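You operate a simulated robot arm through the tools that you are given. There is no shell and no other tool.

The job below is to be done with a simulated two-armed robot. You get a single attempt, and the scene is never put back.

Task
Pick up the small bottle that says "25" from the island bench top with one hand, pass it to the other hand and put it on the top of the cart. Set down upright: small bottle.
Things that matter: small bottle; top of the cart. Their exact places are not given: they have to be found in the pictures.

The check looks at the end state, three seconds after you hand in, the way a careful person would. Anything else that was tipped, shoved, dropped, spilled or broken makes it a failure.

Robot
Two 7-joint arms with two-finger parallel grippers on one trunk, on a base that moves. Base frame: it is fixed to the floor where the robot stands at the start and does not move with it; the origin is under the middle of the robot, x ahead of it, y to its left, z up; the surface under the hand at the start is at about z = 85. Readings come in cm, rad, newtons and seconds.
The left shoulder is at the start at [2, 11.3, 122.2], the right one opposite. With the tool pointing down near the work surface each hand reaches from about 22 to 60 cm from the robot's upright axis, wherever it stands, measured 20 degrees to its own side. Places, roughly: top of the cart [270, 120, 80]. Payload 1.57 kg a hand.
The tool frame of a hand sits at the grasp point between the pads (the TCP): z along the fingers, y along the line on which they close. The tips reach 3 cm beyond it. Largest opening 8 cm; finger width 1.7, thickness 1.2; the body of the gripper, 4 by 8.2 cm, starts 8 cm behind the TCP.
Orientation is told as [roll, pitch, yaw] about the base's x, y, z axes, in that order, counted from this pose: with the fingers straight down and closing along the base's y, the tool's x points along the base's -x, its y along +y and its z along -z.

Tools
- The arms move only by the tool play_rows. It takes "left_motion", "right_motion" or both (then of equal length, played together; a hand with none holds still); each is a list of rows, each a list of 3 entries, a list of its own where there are three numbers: the turn, a rotation vector about the tool's x, y, z in units of 60 degrees (1.0 is 60 degrees), then the shift along the tool's x, y, z in units of 200 mm (1.0 is 200 mm), then the opening, from 0 (shut) to 1 (fully open). In form: [[[ax, ay, az], [x, y, z], fingers], ...]. A call has 1 to 20 rows; each row is the pose to reach, as a shift and turn from the pose commanded when the call began, along the tool's axes at that moment. A call with a number of a shift or a turn outside -1 to 1 is refused whole. Rows are played at 5 a second. More than 5 cm and 0.15 rad between two rows, or a gripper value outside its range, and nothing of the call is played. Where a pose cannot be reached the arm comes as near as it can. A force on the tool above 40 N (or 10 N above the force at the start of the call, whichever is more), or a blocked arm, ends the call early, and 0.2 s more pass. Each finger travels about 4.5 cm/s and halts on what it meets, pressing with about 34 N; the grip force reading is that of the motor and also rises with nothing between the fingers. The clock runs only during rows and for 0.2 s after the last one: add rows that repeat a pose to give the fingers time. It gives the time, the measured TCP pose, the force on the tool (base axes), the opening and the grip force at its end, in the units of the frame above (readings bear some noise), with the torque about the TCP (base axes, N m) and any sound that the robot's microphone picked up.
- Cameras (640 x 400 px; columns grow to the right, rows downward): "scene" is now at [9.67, 0.03, 134.38]; the picture's right is [-0.02, -1.00, 0.00], its down [-0.61, 0.01, -0.79] and it looks along [0.79, -0.02, -0.61] (base axes); focal length 271 px, centre (320, 200). "left" rides on the left gripper at [7.2, 0.7, -12.2] in its tool frame; the picture's right is [-0.09, 1.00, 0.00], its down [-0.84, -0.08, -0.54] and it looks along [-0.54, -0.05, 0.84] (tool axes); focal length 238 px, centre (320, 200). "right" rides on the right gripper at [7.2, -0.7, -12.2] in its tool frame; the picture's right is [0.09, 1.00, 0.00], its down [-0.84, 0.08, -0.54] and it looks along [-0.54, 0.05, 0.84] (tool axes); focal length 238 px, centre (320, 200).
- grab_frame(camera): a new picture of that camera. It takes no simulated time.
- raise_lower(by): moves the trunk up (or, below 0, down) by that many cm; the arms and the scene camera ride with it, the base frame stays. It gives what a move gives, with no picture.
- roll_base(legs): drives the robot by 1 to 6 legs, each [ahead, left, turn to the left] in cm, cm and rad, along the robot's own axes; the way and the turn of a leg run together, so that a leg with both is an arc; at most 150 cm and 3.142 rad a leg. The arms and the cameras ride along, it lands a little off, and it stops where it bumps. It gives what a move gives.
- turn_head(pan, tilt): turns the head with the scene camera to pan (to the left, within 1.396 rad either way) and tilt (down, from -0.506 to 1.204), counted from straight ahead of the robot. It gives what a move gives.
- point_at(camera, pixels): there is no depth. For up to 12 entries [column, row, z] of the newest picture of that camera ("zoom" is the newest enlarged one), the place [x, y] in the base frame at which the ray of that pixel passes the height z, good to about 0.2 cm. It takes no simulated time.
- enlarge(camera, box): a new picture of the part [left, top, right, bottom] of that camera's present view, enlarged. It takes no simulated time.
- job_done(): hands the job in; it is judged then, once.

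Unless the task says otherwise, let go and move clear before handing in.

The tools are called after ">>>" as name(argument=value, ...) on one line, values as JSON. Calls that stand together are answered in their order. play_rows: Moves the arms, as the interface text tells. Its arguments: {"type":"object","properties":{"left_motion":{"type":"array"},"right_motion":{"type":"array"}},"required":[]} The other tools are called the same way: raise_lower (by) moves the trunk up or down; roll_base (legs) drives the base; turn_head (pan, tilt) turns the head that bears the scene camera; grab_frame (camera) takes a picture; point_at (camera, pixels) gives the place at which the rays of pixels pass given heights; enlarge (camera, box) takes an enlarged picture of a part of a camera's view; job_done () hands the job in.

At the start:

```text
time_s: 0.0
left_ee_pos: [43.91, 21.26, 118.1]
left_orientation: [0.0, 0.001, -0.001]
left_wrist_force: [-0.4, 0.2, 0.3]
left_moment: [-0.01, -0.01, -0.02]
left_gripper_width: 8.0
left_finger_force: 0.2
right_ee_pos: [44.83, -12.58, 112.86]
right_orientation: [0.001, -0.001, -0.001]
right_wrist_force: [0.0, 0.6, 0.4]
right_moment: [0.01, 0.0, -0.01]
right_gripper_width: 7.97
right_finger_force: 0.1
trunk travel left (down, up): [-27.5, 29.5]
robot x, y, heading: [0.06, -0.03, -0.0]
head pan, tilt (commanded): [-0.023, 0.654]
```

scene: 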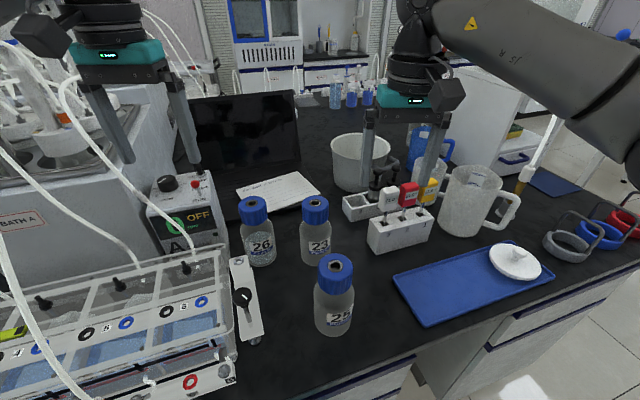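
right: 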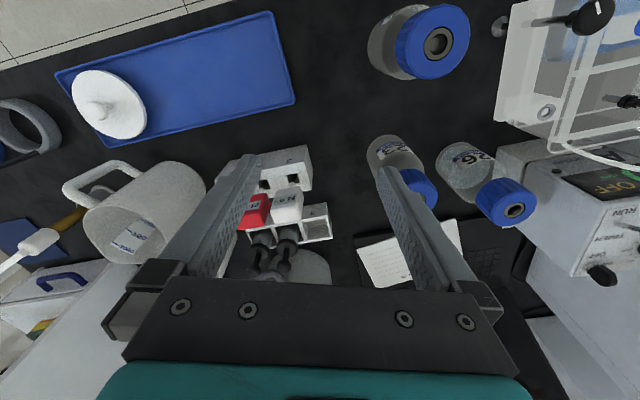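
left: 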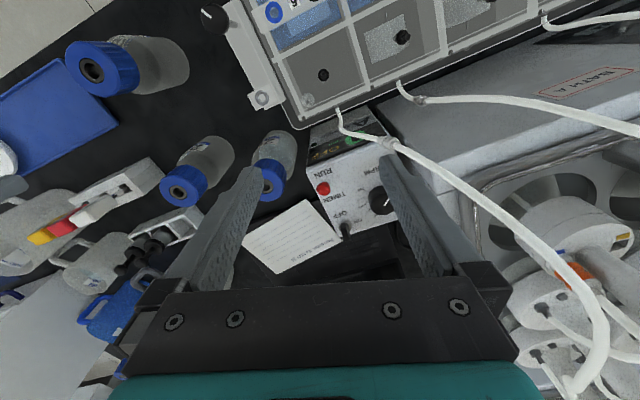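

The scene picture shows three blue-capped bottles; the nearest at about (335, 295) seems to read "25". I will enlarge to confirm the labels before doing anything.

>>> enlarge(camera="scene", box=[220, 180, 380, 350])

>>> point_at(camera="scene", pixels=[[333, 334, 85], [336, 265, 95], [336, 265, 97], [315, 262, 85], [262, 262, 85], [315, 203, 97], [400, 325, 85], [555, 285, 85]])

```text
2.35 times, centred on (300, 265) of scene
```

zoom: 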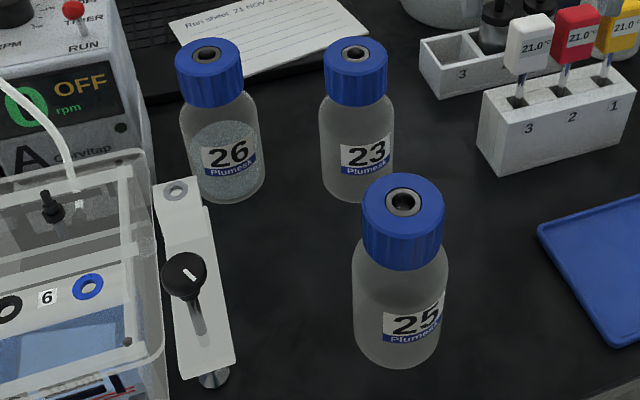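

```text
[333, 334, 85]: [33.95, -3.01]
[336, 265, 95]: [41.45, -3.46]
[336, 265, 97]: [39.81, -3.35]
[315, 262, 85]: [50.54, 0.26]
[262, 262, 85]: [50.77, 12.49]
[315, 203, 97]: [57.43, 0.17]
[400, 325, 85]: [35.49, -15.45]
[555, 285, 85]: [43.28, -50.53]
```

Bottle "25" is the near one (zoom (405, 325), base front near [34, -3]). I will look with the head to find the cart and the way to it before moving the arms, and triangulate the bottle from the right hand's camera.

>>> point_at(camera="right", pixels=[[438, 43, 95], [438, 43, 97], [438, 43, 99], [438, 43, 101], [438, 43, 93]])

>>> point_at(camera="scene", pixels=[[337, 264, 93], [337, 264, 95], [337, 264, 97], [337, 264, 99], [337, 264, 101]])

>>> turn_head(pan=0.5, tilt=0.3)

>>> grab_frame(camera="scene")

```text
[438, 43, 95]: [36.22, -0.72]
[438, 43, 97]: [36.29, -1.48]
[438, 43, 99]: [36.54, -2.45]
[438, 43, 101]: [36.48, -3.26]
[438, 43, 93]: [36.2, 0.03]
```

```text
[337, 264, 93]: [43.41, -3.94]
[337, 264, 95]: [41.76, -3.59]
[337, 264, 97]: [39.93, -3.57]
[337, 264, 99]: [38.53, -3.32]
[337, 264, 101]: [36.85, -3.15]
```

```text
time_s: 0.9
left_ee_pos: [43.86, 21.25, 118.12]
left_orientation: [0.001, 0.0, 0.0]
left_wrist_force: [-0.2, 0.4, -0.6]
left_moment: [0.0, 0.01, -0.03]
left_gripper_width: 8.01
left_finger_force: 0.0
right_ee_pos: [44.89, -12.61, 112.83]
right_orientation: [0.0, 0.001, -0.001]
right_wrist_force: [-0.1, -0.2, 0.6]
right_moment: [0.02, -0.01, 0.0]
right_gripper_width: 7.98
right_finger_force: 0.1
trunk travel left (down, up): [-27.5, 29.5]
robot x, y, heading: [0.01, -0.12, 0.0]
head pan, tilt (commanded): [0.499, 0.3]
```

```text
taken
```

scene: 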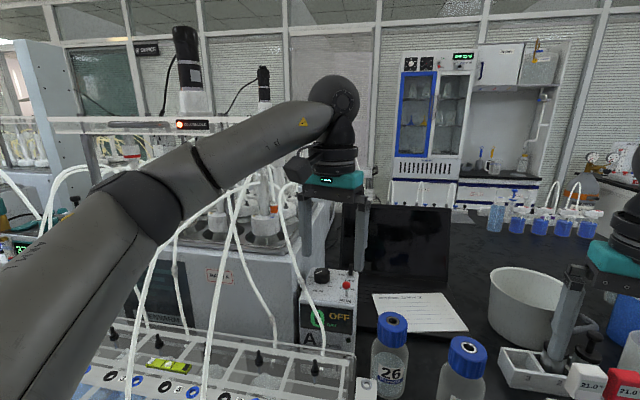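

Triangulation puts the cap top of bottle 25 at about [36.6, -3.2, 101]. The cart is not visible in this view (arm and water bath in the way), so I look further to the left and right for the cart and a free path.

>>> turn_head(pan=1.3, tilt=0.4)

>>> grab_frame(camera="scene")

>>> turn_head(pan=-0.6, tilt=0.3)

>>> grab_frame(camera="scene")

>>> turn_head(pan=-1.3, tilt=0.5)

>>> grab_frame(camera="scene")

```text
time_s: 2.1
left_ee_pos: [43.82, 21.18, 118.08]
left_orientation: [0.0, 0.0, 0.0]
left_wrist_force: [0.6, 0.2, 0.5]
left_moment: [0.0, 0.02, 0.03]
left_gripper_width: 8.0
left_finger_force: 0.0
right_ee_pos: [44.89, -12.56, 112.88]
right_orientation: [0.001, 0.001, 0.0]
right_wrist_force: [-0.4, -0.5, -0.5]
right_moment: [0.0, 0.01, 0.02]
right_gripper_width: 8.02
right_finger_force: 0.0
trunk travel left (down, up): [-27.5, 29.5]
robot x, y, heading: [0.11, 0.28, 0.003]
head pan, tilt (commanded): [1.3, 0.4]
```

```text
taken
```

scene: 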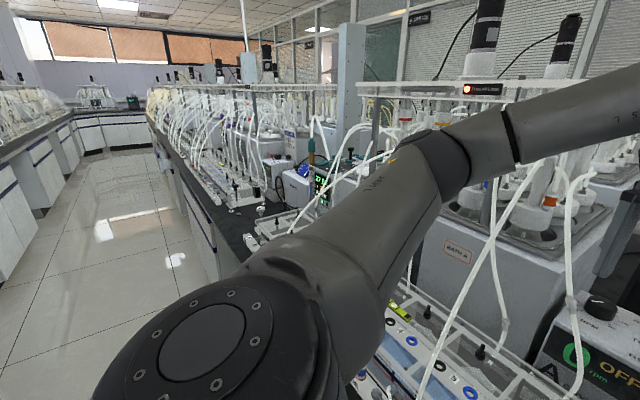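

```text
time_s: 4.0
left_ee_pos: [43.77, 21.29, 118.14]
left_orientation: [0.001, 0.001, 0.0]
left_wrist_force: [0.0, 1.2, 0.3]
left_moment: [0.01, -0.03, -0.03]
left_gripper_width: 8.01
left_finger_force: 0.0
right_ee_pos: [44.75, -12.67, 112.9]
right_orientation: [-0.001, -0.001, -0.002]
right_wrist_force: [-0.3, -0.1, -0.2]
right_moment: [-0.01, -0.01, 0.0]
right_gripper_width: 8.01
right_finger_force: 0.0
trunk travel left (down, up): [-27.5, 29.5]
robot x, y, heading: [0.02, -0.01, -0.0]
head pan, tilt (commanded): [-0.6, 0.3]
```

```text
taken
```

scene: 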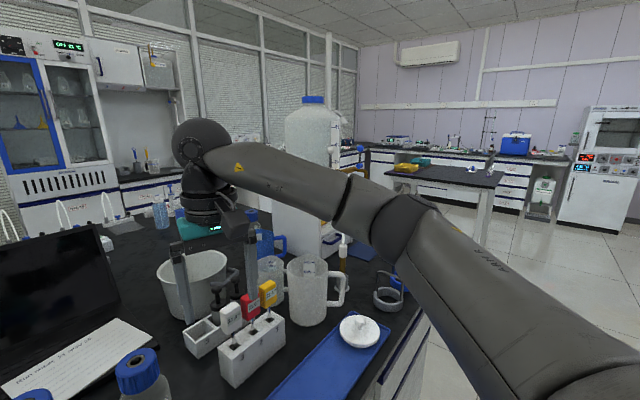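

```text
time_s: 5.0
left_ee_pos: [43.88, 21.22, 118.12]
left_orientation: [-0.001, 0.001, -0.001]
left_wrist_force: [-0.9, -0.4, -1.4]
left_moment: [-0.01, 0.02, 0.0]
left_gripper_width: 8.0
left_finger_force: 0.1
right_ee_pos: [44.84, -12.54, 112.98]
right_orientation: [-0.001, -0.001, -0.002]
right_wrist_force: [-0.4, 0.0, -0.7]
right_moment: [0.02, -0.01, -0.02]
right_gripper_width: 7.99
right_finger_force: 0.0
trunk travel left (down, up): [-27.5, 29.5]
robot x, y, heading: [0.19, 0.09, -0.004]
head pan, tilt (commanded): [-1.3, 0.499]
```

```text
taken
```

scene: 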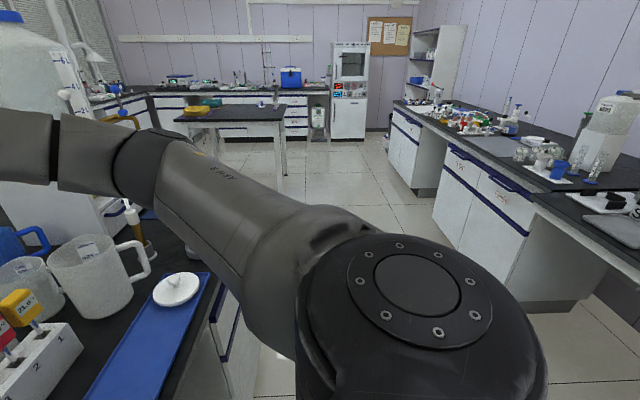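

The latest views show the island continuing far to the left, its right end close by, and free floor to the right, so the way to the cart leads around the right end. I measure the bench edges, the opposite bench and the floor in this view before backing away.

>>> point_at(camera="scene", pixels=[[415, 190, 0], [530, 290, 0], [410, 103, 85], [560, 205, 85], [278, 175, 0], [285, 120, 85], [220, 275, 85], [225, 300, 85], [175, 120, 85], [330, 140, 0]])

>>> turn_head(pan=-0.5, tilt=0.9)

>>> grab_frame(camera="scene")

```text
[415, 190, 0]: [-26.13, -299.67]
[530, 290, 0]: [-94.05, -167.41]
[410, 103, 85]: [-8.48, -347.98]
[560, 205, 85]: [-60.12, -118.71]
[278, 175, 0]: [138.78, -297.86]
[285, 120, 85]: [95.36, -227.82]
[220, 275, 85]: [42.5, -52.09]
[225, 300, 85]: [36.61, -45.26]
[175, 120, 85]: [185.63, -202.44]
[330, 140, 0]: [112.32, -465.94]
```

```text
time_s: 6.2
left_ee_pos: [43.86, 21.14, 118.17]
left_orientation: [-0.001, -0.001, 0.0]
left_wrist_force: [0.1, 0.0, -0.1]
left_moment: [-0.02, 0.01, -0.02]
left_gripper_width: 7.99
left_finger_force: 0.0
right_ee_pos: [44.79, -12.55, 112.88]
right_orientation: [0.0, 0.0, 0.001]
right_wrist_force: [0.0, 0.2, 0.2]
right_moment: [0.01, -0.01, 0.02]
right_gripper_width: 8.0
right_finger_force: 0.0
trunk travel left (down, up): [-27.5, 29.5]
robot x, y, heading: [0.31, -0.17, -0.003]
head pan, tilt (commanded): [-0.499, 0.901]
```

```text
taken
```

scene: 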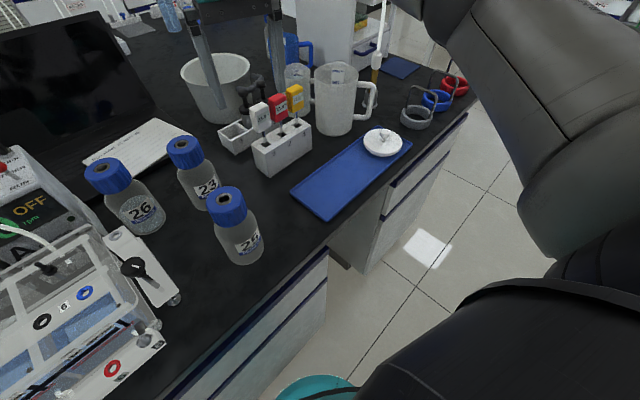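

The bench front edge runs from about (465, 115) to (165, 398). I measure the edge, the bottle again and the far items so I know how far to stand back.

>>> point_at(camera="scene", pixels=[[466, 113, 85], [328, 245, 85], [240, 328, 85], [170, 393, 85], [224, 196, 101], [224, 196, 99.5], [247, 263, 85], [400, 78, 85], [130, 305, 90], [172, 300, 85]])

>>> enlarge(camera="scene", box=[160, 130, 320, 280])

```text
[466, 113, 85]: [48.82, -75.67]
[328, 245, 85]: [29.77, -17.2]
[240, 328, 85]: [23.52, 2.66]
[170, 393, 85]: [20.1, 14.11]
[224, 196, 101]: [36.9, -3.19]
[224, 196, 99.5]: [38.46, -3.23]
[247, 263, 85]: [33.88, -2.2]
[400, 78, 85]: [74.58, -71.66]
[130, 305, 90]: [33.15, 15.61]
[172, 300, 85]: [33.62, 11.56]
```

```text
2.67 times, centred on (240, 205) of scene
```

zoom: 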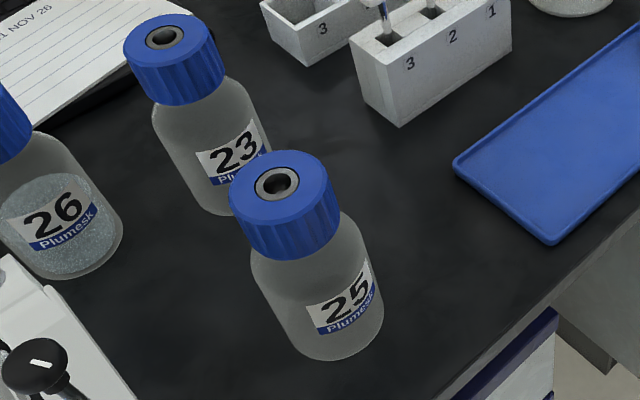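

The bench edge is slanted (from [48.8, -75.7] to [20.1, 14.1]) and the bottle's cap is about 3 cm high, top at z ≈ 101, around [36.7, -3.2]. I plan to grip the cap with the right hand coming in nearly level, and later take it over with the left hand from above; first I raise the trunk so the left hand clears the tubes and back off.

>>> raise_lower(by=10)

>>> roll_base(legs=[[-24, 0, 0]])

>>> turn_head(pan=0.0, tilt=0.6)

>>> grab_frame(camera="scene")

```text
time_s: 7.5
left_ee_pos: [43.95, 21.24, 128.07]
left_orientation: [-0.001, 0.001, 0.0]
left_wrist_force: [0.5, 0.6, 0.9]
left_moment: [0.01, -0.01, -0.03]
left_gripper_width: 8.0
left_finger_force: 0.0
right_ee_pos: [44.88, -12.65, 122.8]
right_orientation: [0.0, 0.002, -0.002]
right_wrist_force: [0.8, -0.3, -0.1]
right_moment: [0.01, 0.01, -0.01]
right_gripper_width: 8.0
right_finger_force: 0.1
trunk travel left (down, up): [-37.5, 19.5]
robot x, y, heading: [-0.16, -0.07, -0.003]
head pan, tilt (commanded): [-0.499, 0.901]
```

```text
time_s: 9.2
left_ee_pos: [20.18, 21.24, 128.17]
left_orientation: [0.0, 0.002, 0.003]
left_wrist_force: [-0.2, 0.1, 0.5]
left_moment: [-0.02, -0.02, 0.0]
left_gripper_width: 8.0
left_finger_force: 0.0
right_ee_pos: [21.34, -12.48, 122.85]
right_orientation: [0.0, -0.001, 0.001]
right_wrist_force: [-0.5, -0.2, 0.5]
right_moment: [0.0, -0.03, -0.03]
right_gripper_width: 7.98
right_finger_force: 0.1
trunk travel left (down, up): [-37.5, 19.5]
robot x, y, heading: [-23.43, 0.18, 0.001]
head pan, tilt (commanded): [-0.499, 0.901]
```

```text
time_s: 10.2
left_ee_pos: [20.22, 21.17, 128.04]
left_orientation: [0.0, 0.0, 0.002]
left_wrist_force: [-0.8, -0.3, -0.1]
left_moment: [-0.03, -0.02, -0.01]
left_gripper_width: 8.02
left_finger_force: 0.1
right_ee_pos: [21.28, -12.51, 122.79]
right_orientation: [-0.001, -0.001, 0.001]
right_wrist_force: [-0.8, 0.1, -0.2]
right_moment: [-0.01, 0.01, -0.01]
right_gripper_width: 8.01
right_finger_force: 0.1
trunk travel left (down, up): [-37.5, 19.5]
robot x, y, heading: [-23.46, 0.05, 0.002]
head pan, tilt (commanded): [0.0, 0.6]
```

```text
taken
```

scene: 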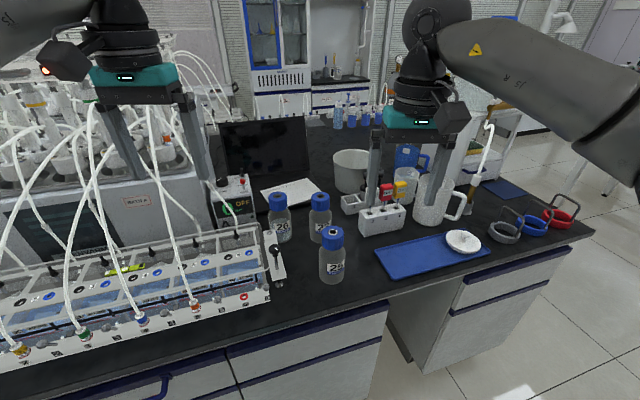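

The robot now stands at x = -23.4 with both hands clear; bottle 25 is at (333, 255) with free space in front of it. I turn the right hand toward level in two stages, moving slightly forward, staying high above everything.

>>> point_at(camera="scene", pixels=[[334, 231, 101], [334, 231, 100], [334, 282, 85]])

>>> play_rows(right_motion=[[[0, -0.13, 0], [-0.08, 0, 0], 1], [[0, -0.26, 0], [-0.16, 0, 0], 1], [[0, -0.39, 0], [-0.24, 0, 0], 1], [[0, -0.52, 0], [-0.32, 0, 0], 1], [[0, -0.65, 0], [-0.4, 0, 0], 1], [[0, -0.65, 0], [-0.4, 0, 0], 1]])

>>> grab_frame(camera="scene")

```text
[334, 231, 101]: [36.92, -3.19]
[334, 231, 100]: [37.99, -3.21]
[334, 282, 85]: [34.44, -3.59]
```

```text
time_s: 11.6
left_ee_pos: [20.3, 21.22, 127.99]
left_orientation: [0.0, 0.001, 0.001]
left_wrist_force: [-0.9, 0.4, 0.2]
left_moment: [-0.02, -0.01, -0.01]
left_gripper_width: 8.0
left_finger_force: 0.0
right_ee_pos: [29.25, -12.26, 123.05]
right_orientation: [0.0, -0.683, 0.0]
right_wrist_force: [0.4, 0.0, 0.3]
right_moment: [0.03, -0.02, 0.0]
right_gripper_width: 7.98
right_finger_force: 0.1
trunk travel left (down, up): [-37.5, 19.5]
robot x, y, heading: [-23.4, 0.01, 0.002]
head pan, tilt (commanded): [0.0, 0.6]
```

```text
taken
```

scene: 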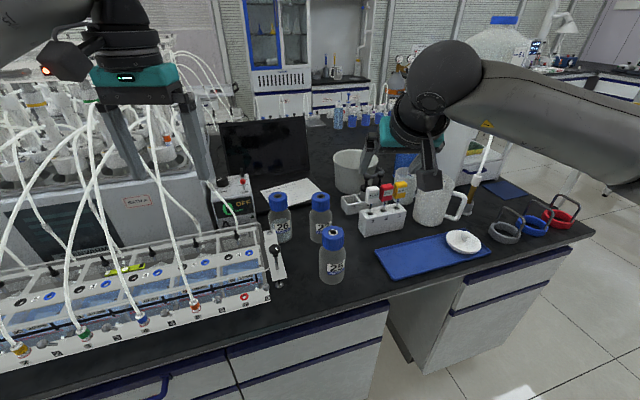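

The right hand tilted cleanly to -0.683 rad at [29.3, -12.3, 123.1]. Next I finish the tilt to about -78° while moving in line with the bottle (y ≈ -3.2), behind it and still above.

>>> play_rows(right_motion=[[[0, -0.108, 0], [0.092, 0.076, 0.0435], 1], [[0, -0.217, 0], [0.184, 0.152, 0.087], 1], [[0, -0.325, 0], [0.276, 0.228, 0.1305], 1], [[0, -0.433, 0], [0.368, 0.303, 0.174], 1], [[0, -0.542, 0], [0.46, 0.379, 0.2175], 1], [[0, -0.65, 0], [0.552, 0.455, 0.261], 1], [[0, -0.65, 0], [0.552, 0.455, 0.261], 1]])

>>> grab_frame(camera="scene")

>>> grab_frame(camera="right")

```text
time_s: 13.2
left_ee_pos: [20.15, 21.22, 128.14]
left_orientation: [0.001, -0.001, 0.0]
left_wrist_force: [-0.1, 1.0, -0.7]
left_moment: [0.03, -0.01, 0.0]
left_gripper_width: 8.02
left_finger_force: 0.0
right_ee_pos: [23.86, -3.15, 111.99]
right_orientation: [-0.007, -1.362, 0.002]
right_wrist_force: [-0.2, 0.7, 0.1]
right_moment: [0.0, 0.0, -0.04]
right_gripper_width: 8.03
right_finger_force: 0.0
right hand out of reach, approached as far as the arm can: row 6, 7
trunk travel left (down, up): [-37.5, 19.5]
robot x, y, heading: [-23.52, -0.0, 0.002]
head pan, tilt (commanded): [0.0, 0.6]
```

```text
taken
```

scene: 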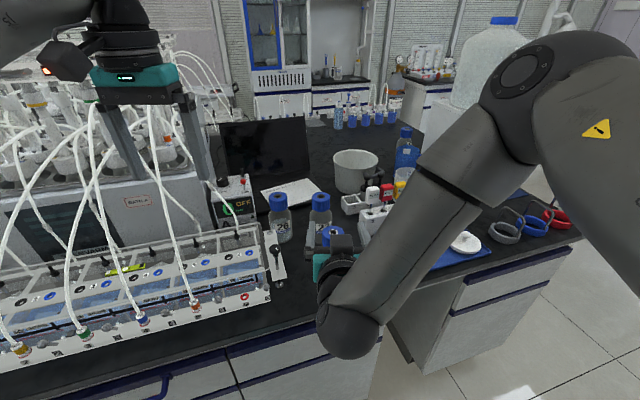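

```text
taken
```

right: 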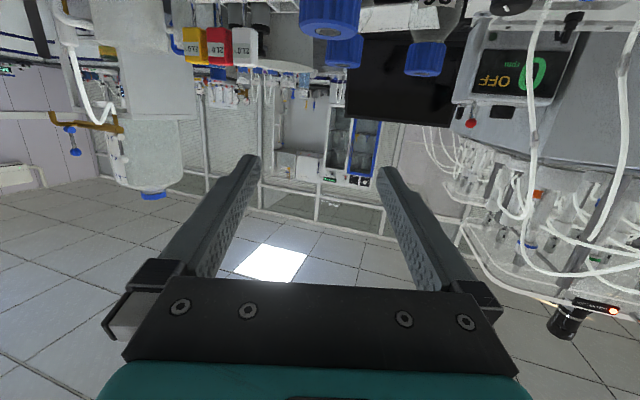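

The right hand is now nearly level (-1.362 rad) at [23.9, -3.2, 112.0], with the blue cap of 25 between the fingertips at (330, 20) in its upside-down view. I lower the trunk to bring the hand to cap height while it stays behind the bottle, and look again.

>>> raise_lower(by=-9.8)

>>> grab_frame(camera="right")

>>> grab_frame(camera="scene")

```text
time_s: 14.5
left_ee_pos: [20.37, 21.22, 118.36]
left_orientation: [0.001, -0.001, 0.002]
left_wrist_force: [0.4, 0.3, -0.2]
left_moment: [0.01, 0.01, 0.01]
left_gripper_width: 7.98
left_finger_force: 0.1
right_ee_pos: [24.02, -3.01, 102.24]
right_orientation: [-0.004, -1.357, 0.001]
right_wrist_force: [-0.4, -0.1, -0.4]
right_moment: [-0.01, 0.0, -0.04]
right_gripper_width: 7.99
right_finger_force: 0.1
trunk travel left (down, up): [-27.7, 29.3]
robot x, y, heading: [-23.66, -0.42, -0.001]
head pan, tilt (commanded): [0.0, 0.6]
```

```text
taken
```

right: 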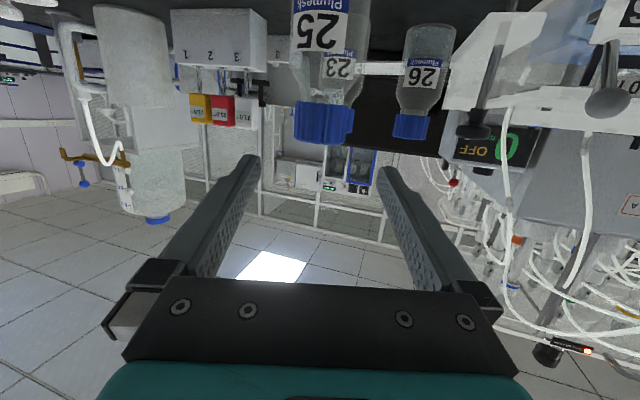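

```text
taken
```

scene: 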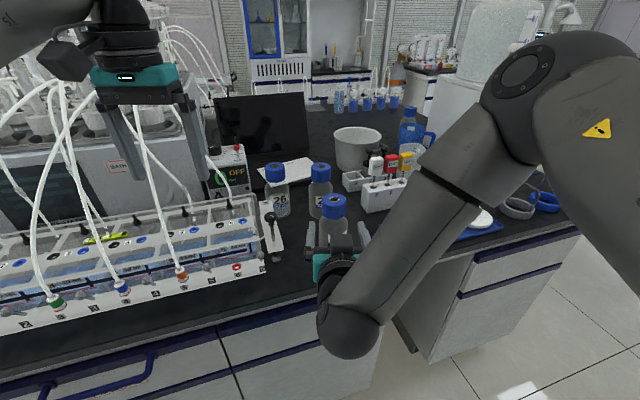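

The cap of 25 spans columns 293–354, rows 103–143 in the right view. I check its lateral place by ray before going in.

>>> point_at(camera="right", pixels=[[323, 143, 101], [293, 103, 98], [354, 103, 98], [323, 143, 100.5], [323, 140, 101]])

>>> point_at(camera="scene", pixels=[[334, 200, 101], [334, 200, 100.5]])

>>> enlarge(camera="right", box=[250, 60, 400, 180])

>>> enlarge(camera="scene", box=[280, 160, 400, 280])

```text
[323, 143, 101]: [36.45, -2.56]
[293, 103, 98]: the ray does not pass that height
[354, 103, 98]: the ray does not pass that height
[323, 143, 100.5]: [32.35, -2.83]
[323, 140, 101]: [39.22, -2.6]
```

```text
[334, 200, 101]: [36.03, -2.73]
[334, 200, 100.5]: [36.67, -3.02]
```

```text
3.33 times, centred on (325, 120) of right
```

zoom: 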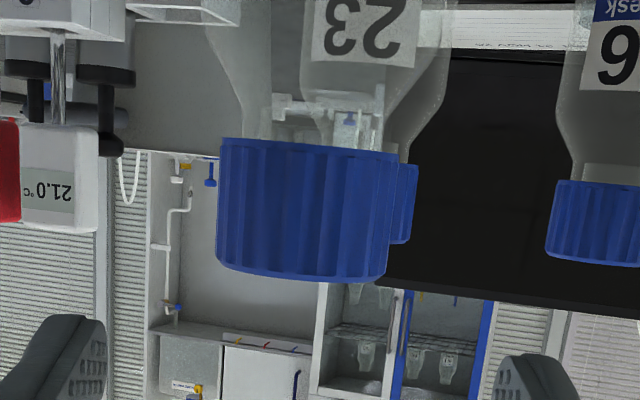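

```text
3.33 times, centred on (340, 220) of scene
```

zoom: 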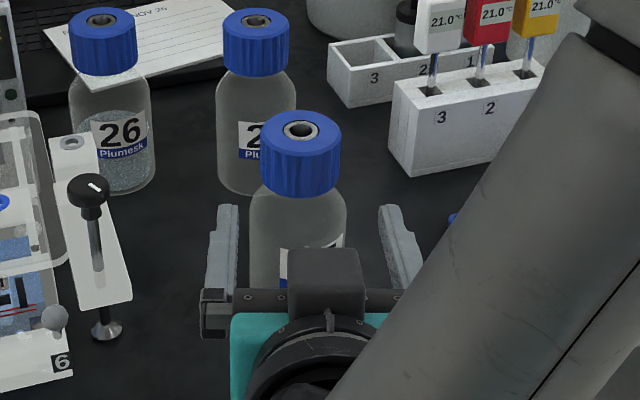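

The enlarged right view shows cap 25 at columns 294–347 (the rest is cap 23 behind), so its centre is at y ≈ -3.0, and the cap spans z ≈ 97.3–100.8. The hand is aligned, so I advance 13.2 cm along the fingers with the gripper open.

>>> play_rows(right_motion=[[[0, 0, 0], [0.001, 0, 0.083], 1], [[0, 0, 0], [0.002, 0, 0.166], 1], [[0, 0, 0], [0.004, 0, 0.249], 1], [[0, 0, 0], [0.005, 0, 0.331], 1], [[0, 0, 0], [0.006, 0, 0.414], 1], [[0, 0, 0], [0.008, 0, 0.497], 1], [[0, 0, 0], [0.009, 0, 0.58], 1], [[0, 0, 0], [0.01, 0, 0.662], 1], [[0, 0, 0], [0.01, 0, 0.662], 1]])

>>> grab_frame(camera="right")

>>> enlarge(camera="scene", box=[260, 140, 420, 300])

```text
time_s: 16.5
left_ee_pos: [20.24, 21.21, 118.19]
left_orientation: [0.0, 0.0, 0.002]
left_wrist_force: [-0.8, 0.1, -0.4]
left_moment: [0.04, -0.02, -0.02]
left_gripper_width: 8.01
left_finger_force: 0.1
right_ee_pos: [36.98, -1.3, 100.37]
right_orientation: [-0.018, -1.349, 0.004]
right_wrist_force: [-0.6, 0.3, 0.7]
right_moment: [-0.01, 0.01, -0.04]
right_gripper_width: 8.01
right_finger_force: 0.0
right hand out of reach, approached as far as the arm can: row 2, 3, 4, 5, 6, 7, 8, 9
trunk travel left (down, up): [-27.7, 29.3]
robot x, y, heading: [-23.4, 0.01, 0.002]
head pan, tilt (commanded): [0.0, 0.6]
```

```text
taken
```

right: 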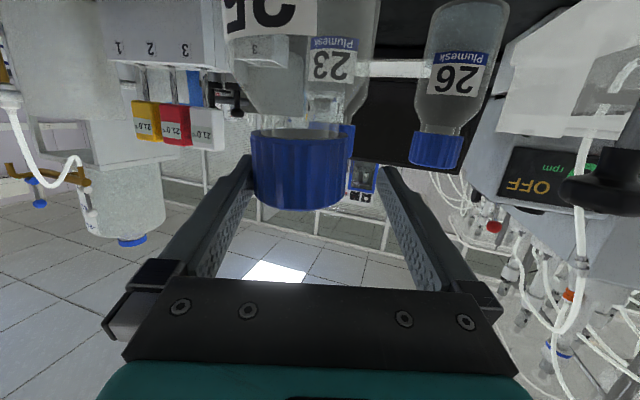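

```text
2.50 times, centred on (340, 220) of scene
```

zoom: 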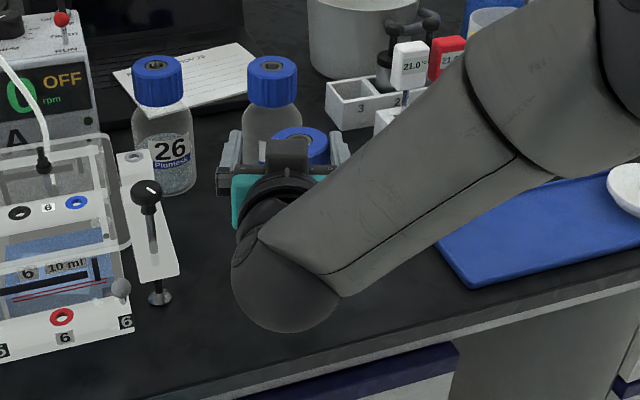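

The arm ran into a reach limit: the hand ended at y = -1.3 instead of -3.0, with the cap near the right-hand finger (image left, (255, 170)). I back straight out the way I came rather than closing here, and then choose a better arm posture.

>>> play_rows(right_motion=[[[0, 0, 0], [-0.001, 0, -0.083], 1], [[0, 0, 0], [-0.002, 0, -0.166], 1], [[0, 0, 0], [-0.004, 0, -0.249], 1], [[0, 0, 0], [-0.005, 0, -0.331], 1], [[0, 0, 0], [-0.006, 0, -0.414], 1], [[0, 0, 0], [-0.008, 0, -0.497], 1], [[0, 0, 0], [-0.009, 0, -0.58], 1], [[0, 0, 0], [-0.01, 0, -0.662], 1], [[0, 0, 0], [-0.01, 0, -0.662], 1]])

>>> grab_frame(camera="right")

>>> grab_frame(camera="scene")

```text
time_s: 18.5
left_ee_pos: [20.21, 21.31, 118.34]
left_orientation: [0.001, 0.001, 0.003]
left_wrist_force: [0.2, 0.0, -0.1]
left_moment: [0.0, -0.01, 0.01]
left_gripper_width: 8.0
left_finger_force: 0.1
right_ee_pos: [24.08, -1.48, 103.28]
right_orientation: [-0.005, -1.358, -0.002]
right_wrist_force: [-0.1, 0.9, -0.3]
right_moment: [0.02, -0.01, 0.0]
right_gripper_width: 8.0
right_finger_force: 0.0
trunk travel left (down, up): [-27.7, 29.3]
robot x, y, heading: [-23.69, 0.09, -0.002]
head pan, tilt (commanded): [0.0, 0.6]
```

```text
taken
```

right: 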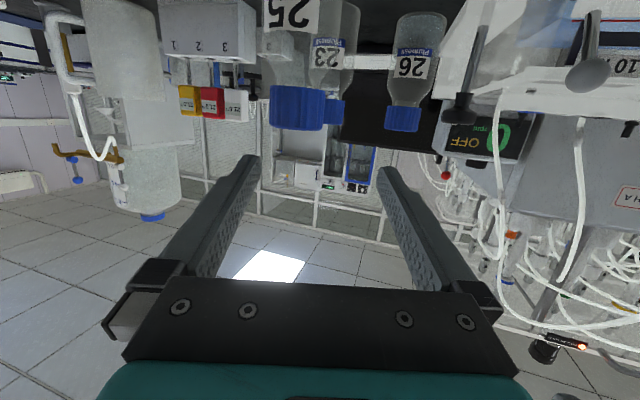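

```text
taken
```

scene: 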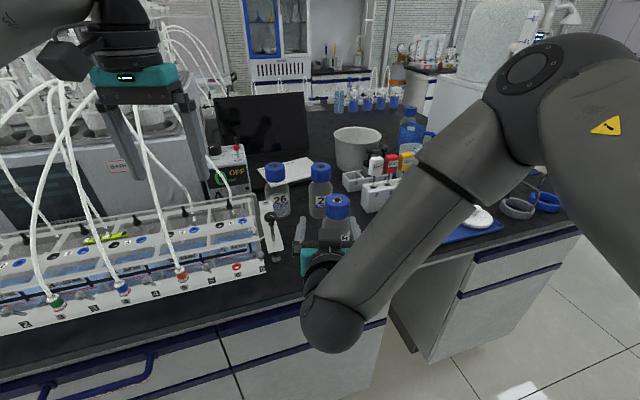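

The hand backed out cleanly along its own line and now sits at [24.1, -1.5, 103.3]. I check whether bottle 25 was nudged (cap now near (338, 200) in scene).

>>> enlarge(camera="scene", box=[280, 160, 400, 280])

>>> enlarge(camera="right", box=[230, 50, 380, 170])

>>> point_at(camera="scene", pixels=[[338, 199, 101], [338, 199, 100.5], [320, 172, 101]])

```text
3.33 times, centred on (340, 220) of scene
```

zoom: 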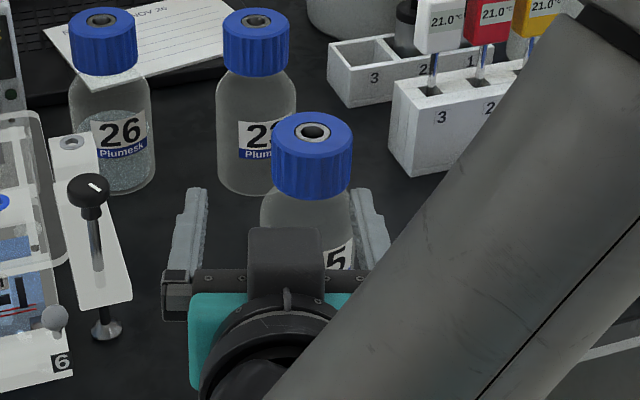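

```text
3.33 times, centred on (305, 110) of right
```

zoom: 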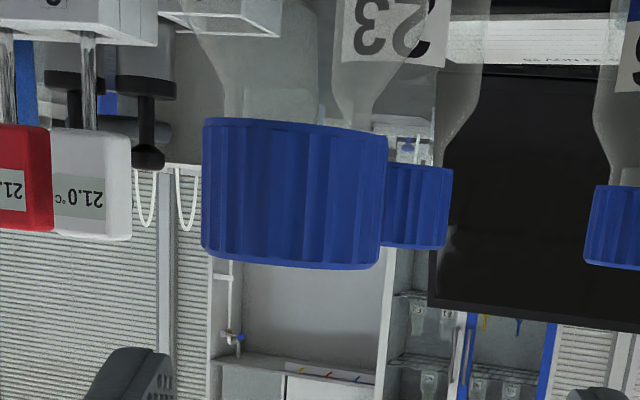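

```text
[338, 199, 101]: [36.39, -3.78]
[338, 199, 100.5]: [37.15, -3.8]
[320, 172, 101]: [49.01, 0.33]
```

Bottle 25 was nudged about 0.9 cm to the right and is still upright, now near [36.7, -4.0]. To get a comfortable posture I raise both hands relative to the trunk (the right one also turning 35° to point forward-left), then lower the trunk so the right arm comes in level.

>>> play_rows(left_motion=[[[0, 0, 0], [0.043, 0, -0.1], 1], [[0, 0, 0], [0.086, 0, -0.2], 1], [[0, 0, 0], [0.129, 0, -0.3], 1], [[0, 0, 0], [0.171, 0, -0.4], 1], [[0, 0, 0], [0.214, 0, -0.5], 1], [[0, 0, 0], [0.257, 0, -0.6], 1], [[0, 0, 0], [0.3, 0, -0.7], 1], [[0, 0, 0], [0.3, 0, -0.7], 1]], right_motion=[[[-0.081, 0, -0.018], [-0.098, -0.07, -0.021], 1], [[-0.163, 0, -0.035], [-0.195, -0.14, -0.042], 1], [[-0.244, 0, -0.053], [-0.293, -0.21, -0.063], 1], [[-0.326, 0, -0.071], [-0.391, -0.28, -0.085], 1], [[-0.407, 0, -0.089], [-0.489, -0.35, -0.106], 1], [[-0.489, 0, -0.106], [-0.586, -0.42, -0.127], 1], [[-0.57, 0, -0.124], [-0.684, -0.49, -0.148], 1], [[-0.57, 0, -0.124], [-0.684, -0.49, -0.148], 1]])

>>> grab_frame(camera="scene")

```text
time_s: 20.3
left_ee_pos: [14.56, 21.54, 132.33]
left_orientation: [-0.001, 0.001, 0.003]
left_wrist_force: [0.4, 1.8, -1.0]
left_moment: [-0.04, 0.08, 0.03]
left_gripper_width: 8.0
left_finger_force: 0.1
right_ee_pos: [23.9, -10.54, 117.57]
right_orientation: [-0.013, -1.361, 0.622]
right_wrist_force: [0.3, 0.4, -0.2]
right_moment: [0.02, 0.01, 0.0]
right_gripper_width: 7.99
right_finger_force: 0.0
right hand out of reach, approached as far as the arm can: row 1, 2, 3, 4, 5
trunk travel left (down, up): [-27.7, 29.3]
robot x, y, heading: [-23.4, -0.17, 0.002]
head pan, tilt (commanded): [0.0, 0.6]
```

```text
taken
```

scene: 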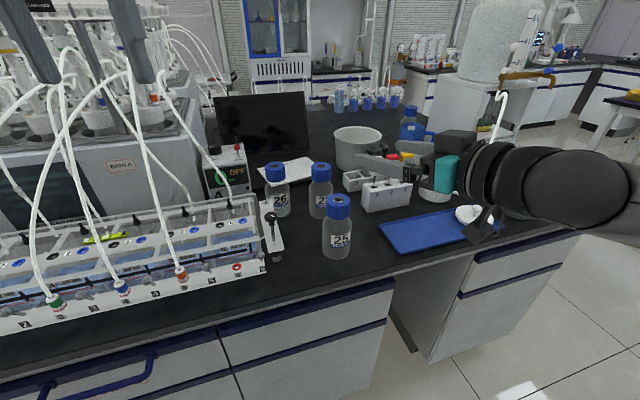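

The right arm now reaches the level pose cleanly (last rows in reach), pointing forward-left at yaw 0.622; bottle 25 is in full view at (339, 200)–(337, 255). I lower the trunk by 14 cm and look again.

>>> raise_lower(by=-14)

>>> grab_frame(camera="scene")

>>> grab_frame(camera="right")

```text
time_s: 22.0
left_ee_pos: [14.4, 21.38, 118.4]
left_orientation: [0.0, 0.0, 0.002]
left_wrist_force: [-0.7, -0.3, 0.2]
left_moment: [-0.02, 0.0, 0.02]
left_gripper_width: 8.0
left_finger_force: 0.1
right_ee_pos: [23.78, -10.65, 103.41]
right_orientation: [-0.01, -1.359, 0.618]
right_wrist_force: [-0.8, -0.2, -1.2]
right_moment: [0.0, -0.03, -0.03]
right_gripper_width: 8.0
right_finger_force: 0.1
trunk travel left (down, up): [-13.7, 43.3]
robot x, y, heading: [-23.65, -0.15, 0.001]
head pan, tilt (commanded): [0.0, 0.6]
```

```text
taken
```

scene: 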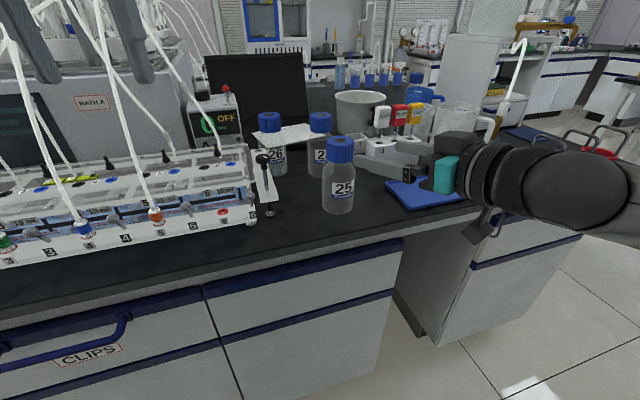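

```text
taken
```

right: 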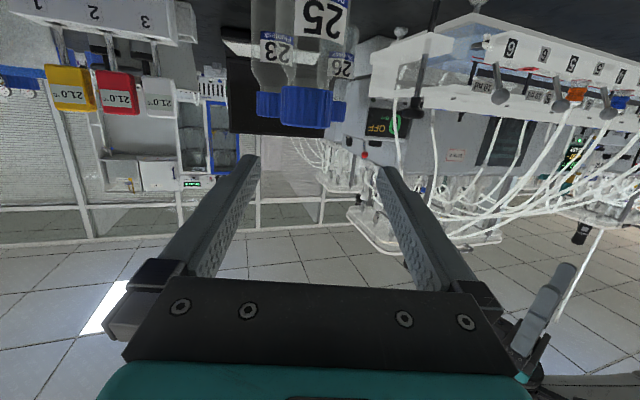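

The right view shows cap 25 near (306, 108). I enlarge both views to fix the bottle's place before the approach.

>>> enlarge(camera="right", box=[240, 60, 370, 150])

>>> enlarge(camera="scene", box=[290, 110, 450, 230])

>>> point_at(camera="scene", pixels=[[341, 143, 101], [341, 143, 100.5], [337, 213, 85], [337, 211, 85]])

```text
4.44 times, centred on (305, 105) of right
```

zoom: 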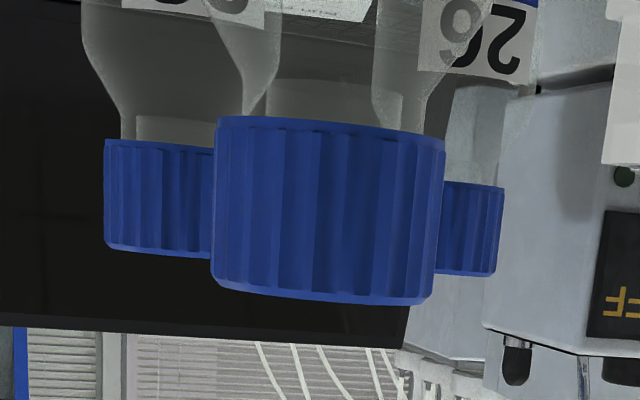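

```text
3.33 times, centred on (370, 170) of scene
```

zoom: 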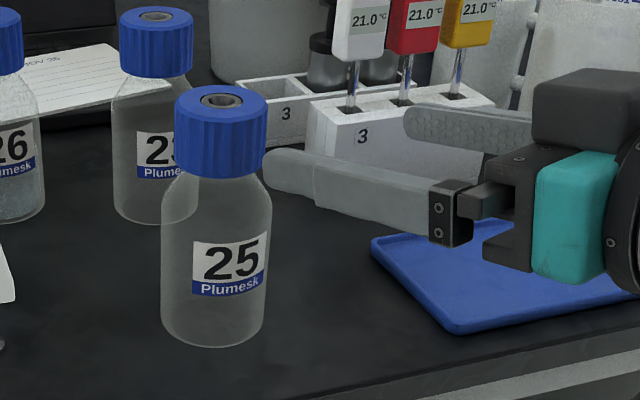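

```text
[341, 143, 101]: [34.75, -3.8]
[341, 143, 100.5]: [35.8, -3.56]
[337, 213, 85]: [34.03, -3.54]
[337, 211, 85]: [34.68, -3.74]
```

The enlarged scene view puts the cap-top centre at pixel (340.6, 140) and the base front at (337.6, 214). I convert these exactly.

>>> point_at(camera="scene", pixels=[[340.6, 140, 101], [340.6, 140, 100.8], [337.6, 214, 85], [328, 200, 88], [348.5, 200, 88]])

>>> point_at(camera="right", pixels=[[305.5, 128, 101], [305.5, 128, 100.7], [306, 127, 100.7]])

```text
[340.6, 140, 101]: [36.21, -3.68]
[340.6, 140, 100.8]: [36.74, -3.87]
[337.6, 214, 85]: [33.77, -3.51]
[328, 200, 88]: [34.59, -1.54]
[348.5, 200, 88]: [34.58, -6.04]
```

```text
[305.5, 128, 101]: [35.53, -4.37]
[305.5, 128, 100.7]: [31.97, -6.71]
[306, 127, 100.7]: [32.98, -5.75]
```

The rays agree on the bottle axis at about [36.6, -3.7] with the cap from 97.3 to 100.9. I first correct sideways and height and advance 7 cm, stopping short of the cap to check alignment.

>>> play_rows(right_motion=[[[0, 0, 0], [0.02, -0.03, 0.07], 1], [[0, 0, 0], [0.04, -0.06, 0.14], 1], [[0, 0, 0], [0.058, -0.088, 0.21], 1], [[0, 0, 0], [0.058, -0.088, 0.28], 1], [[0, 0, 0], [0.058, -0.088, 0.35], 1], [[0, 0, 0], [0.058, -0.088, 0.35], 1]])

>>> grab_frame(camera="right")

>>> enlarge(camera="scene", box=[290, 110, 450, 230])

```text
time_s: 23.4
left_ee_pos: [14.37, 21.33, 118.46]
left_orientation: [-0.001, 0.001, 0.001]
left_wrist_force: [-0.2, 0.4, -0.2]
left_moment: [-0.04, -0.01, -0.01]
left_gripper_width: 7.98
left_finger_force: 0.1
right_ee_pos: [30.25, -8.29, 100.8]
right_orientation: [-0.01, -1.358, 0.613]
right_wrist_force: [0.4, 0.3, -0.1]
right_moment: [-0.01, 0.02, 0.01]
right_gripper_width: 7.99
right_finger_force: 0.0
trunk travel left (down, up): [-13.7, 43.3]
robot x, y, heading: [-23.31, 0.34, 0.002]
head pan, tilt (commanded): [0.0, 0.6]
```

```text
taken
```

right: 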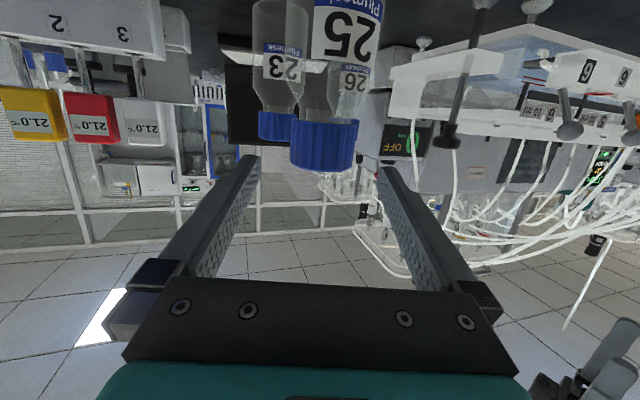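

```text
3.33 times, centred on (370, 170) of scene
```

zoom: 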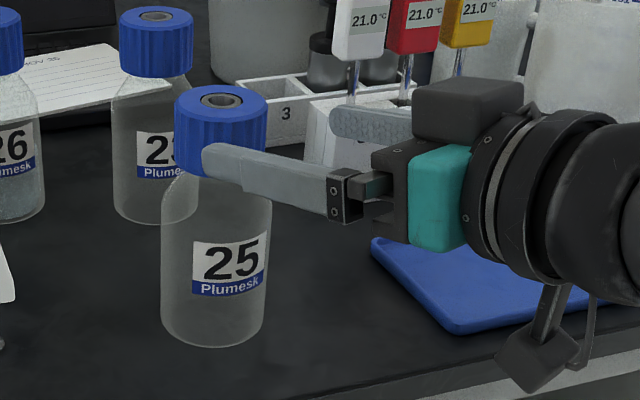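

The hand sits at [30.3, -8.3, 100.8], all in reach, with the fingers straddling the cap's direction. I check the centring in an enlarged view before the last 8 cm.

>>> enlarge(camera="right", box=[240, 90, 400, 190])

```text
4.00 times, centred on (320, 140) of right
```

zoom: 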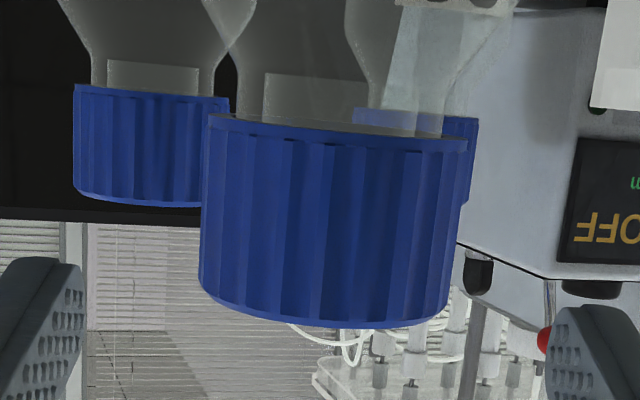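

The cap is centred to within 0.2 cm (mid at column 323 vs. expected 321). I advance the remaining 8 cm with a 0.1 cm sideways correction, gripper open.

>>> play_rows(right_motion=[[[0, 0, 0], [0, 0.006, 0.07], 1], [[0, 0, 0], [0, 0.006, 0.14], 1], [[0, 0, 0], [0, 0.006, 0.21], 1], [[0, 0, 0], [0, 0.006, 0.28], 1], [[0, 0, 0], [0, 0.006, 0.34], 1], [[0, 0, 0], [0, 0.006, 0.4], 1], [[0, 0, 0], [0, 0.006, 0.4], 1]])

>>> enlarge(camera="right", box=[220, 100, 420, 260])

>>> enlarge(camera="scene", box=[290, 110, 450, 230])

```text
time_s: 25.0
left_ee_pos: [14.38, 21.49, 118.37]
left_orientation: [0.001, 0.0, 0.002]
left_wrist_force: [0.1, -0.6, 0.0]
left_moment: [0.04, -0.04, -0.01]
left_gripper_width: 8.0
left_finger_force: 0.0
right_ee_pos: [36.6, -3.87, 99.18]
right_orientation: [-0.007, -1.358, 0.617]
right_wrist_force: [0.4, -0.2, 0.6]
right_moment: [0.0, 0.0, -0.03]
right_gripper_width: 8.01
right_finger_force: 0.1
trunk travel left (down, up): [-13.7, 43.3]
robot x, y, heading: [-23.91, -0.13, 0.002]
head pan, tilt (commanded): [0.0, 0.6]
```

```text
2.50 times, centred on (320, 180) of right
```

zoom: 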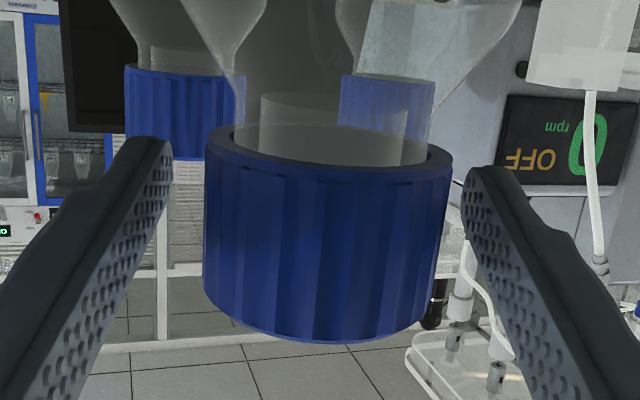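

```text
3.33 times, centred on (370, 170) of scene
```

zoom: 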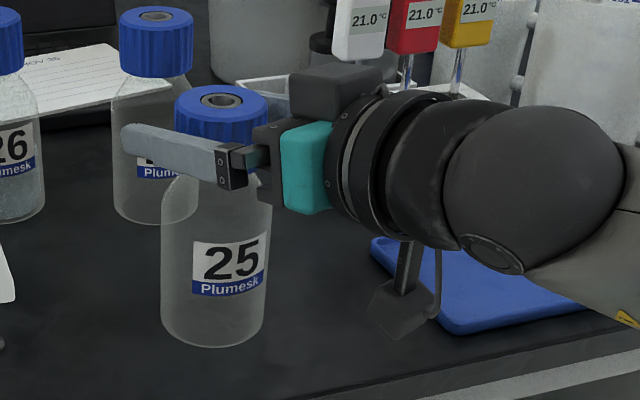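

The cap sits between the fingers (zoom columns 205–450 with the pads at 170 and 470), TCP at [36.6, -3.9, 99.2]. I close the right gripper on the cap.

>>> play_rows(right_motion=[[[0, 0, 0], [0, 0, 0], 0.85], [[0, 0, 0], [0, 0, 0], 0.7], [[0, 0, 0], [0, 0, 0], 0.6], [[0, 0, 0], [0, 0, 0], 0.4], [[0, 0, 0], [0, 0, 0], 0], [[0, 0, 0], [0, 0, 0], 0], [[0, 0, 0], [0, 0, 0], 0]])

>>> enlarge(camera="scene", box=[290, 110, 450, 230])

>>> grab_frame(camera="right")

```text
time_s: 26.6
left_ee_pos: [14.39, 21.4, 118.43]
left_orientation: [0.0, 0.0, 0.003]
left_wrist_force: [0.2, -0.1, -0.1]
left_moment: [0.01, -0.01, -0.02]
left_gripper_width: 8.0
left_finger_force: 0.1
right_ee_pos: [36.55, -3.87, 99.15]
right_orientation: [-0.008, -1.357, 0.616]
right_wrist_force: [-0.5, 1.3, -0.1]
right_moment: [0.02, 0.01, 0.01]
right_gripper_width: 5.24
right_finger_force: 34.3
trunk travel left (down, up): [-13.7, 43.3]
robot x, y, heading: [-23.38, 0.02, 0.003]
head pan, tilt (commanded): [0.0, 0.6]
```

```text
3.33 times, centred on (370, 170) of scene
```

zoom: 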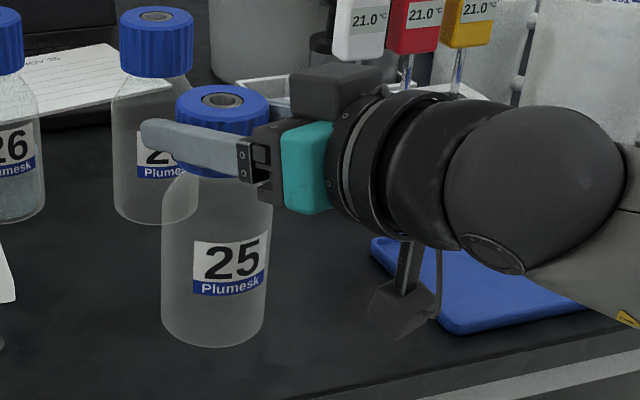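

```text
taken
```

right: 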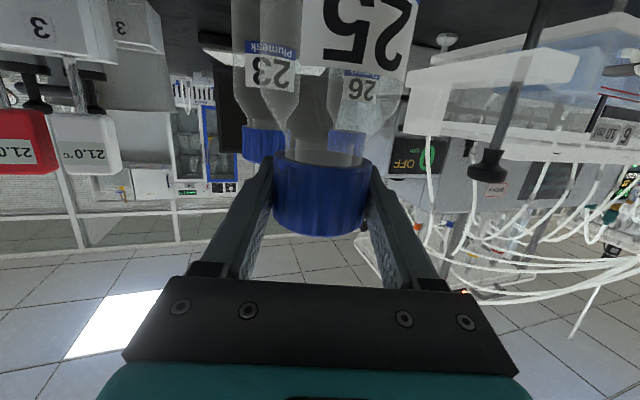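

The gripper stopped at 5.24 cm with 34 N: the cap is held, bottle still upright. I lift it by raising the trunk 9 cm.

>>> raise_lower(by=9)

>>> grab_frame(camera="scene")

>>> grab_frame(camera="right")

```text
time_s: 27.8
left_ee_pos: [14.43, 21.4, 127.36]
left_orientation: [0.0, 0.001, 0.003]
left_wrist_force: [-0.5, -0.1, -0.7]
left_moment: [-0.01, 0.01, -0.01]
left_gripper_width: 8.0
left_finger_force: 0.1
right_ee_pos: [36.65, -3.97, 108.05]
right_orientation: [-0.007, -1.356, 0.615]
right_wrist_force: [-0.9, -0.1, -2.4]
right_moment: [-0.01, -0.01, 0.02]
right_gripper_width: 5.26
right_finger_force: 34.2
trunk travel left (down, up): [-22.7, 34.3]
robot x, y, heading: [-23.42, 0.05, -0.004]
head pan, tilt (commanded): [0.0, 0.6]
```

```text
taken
```

scene: 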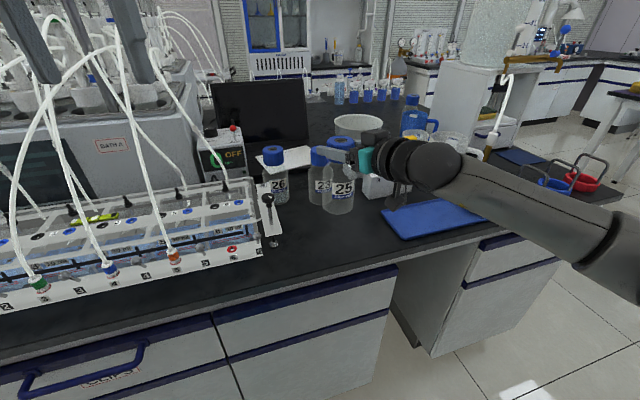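

```text
taken
```

right: 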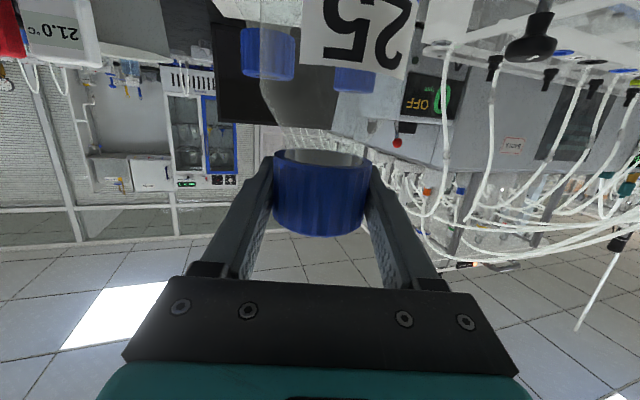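

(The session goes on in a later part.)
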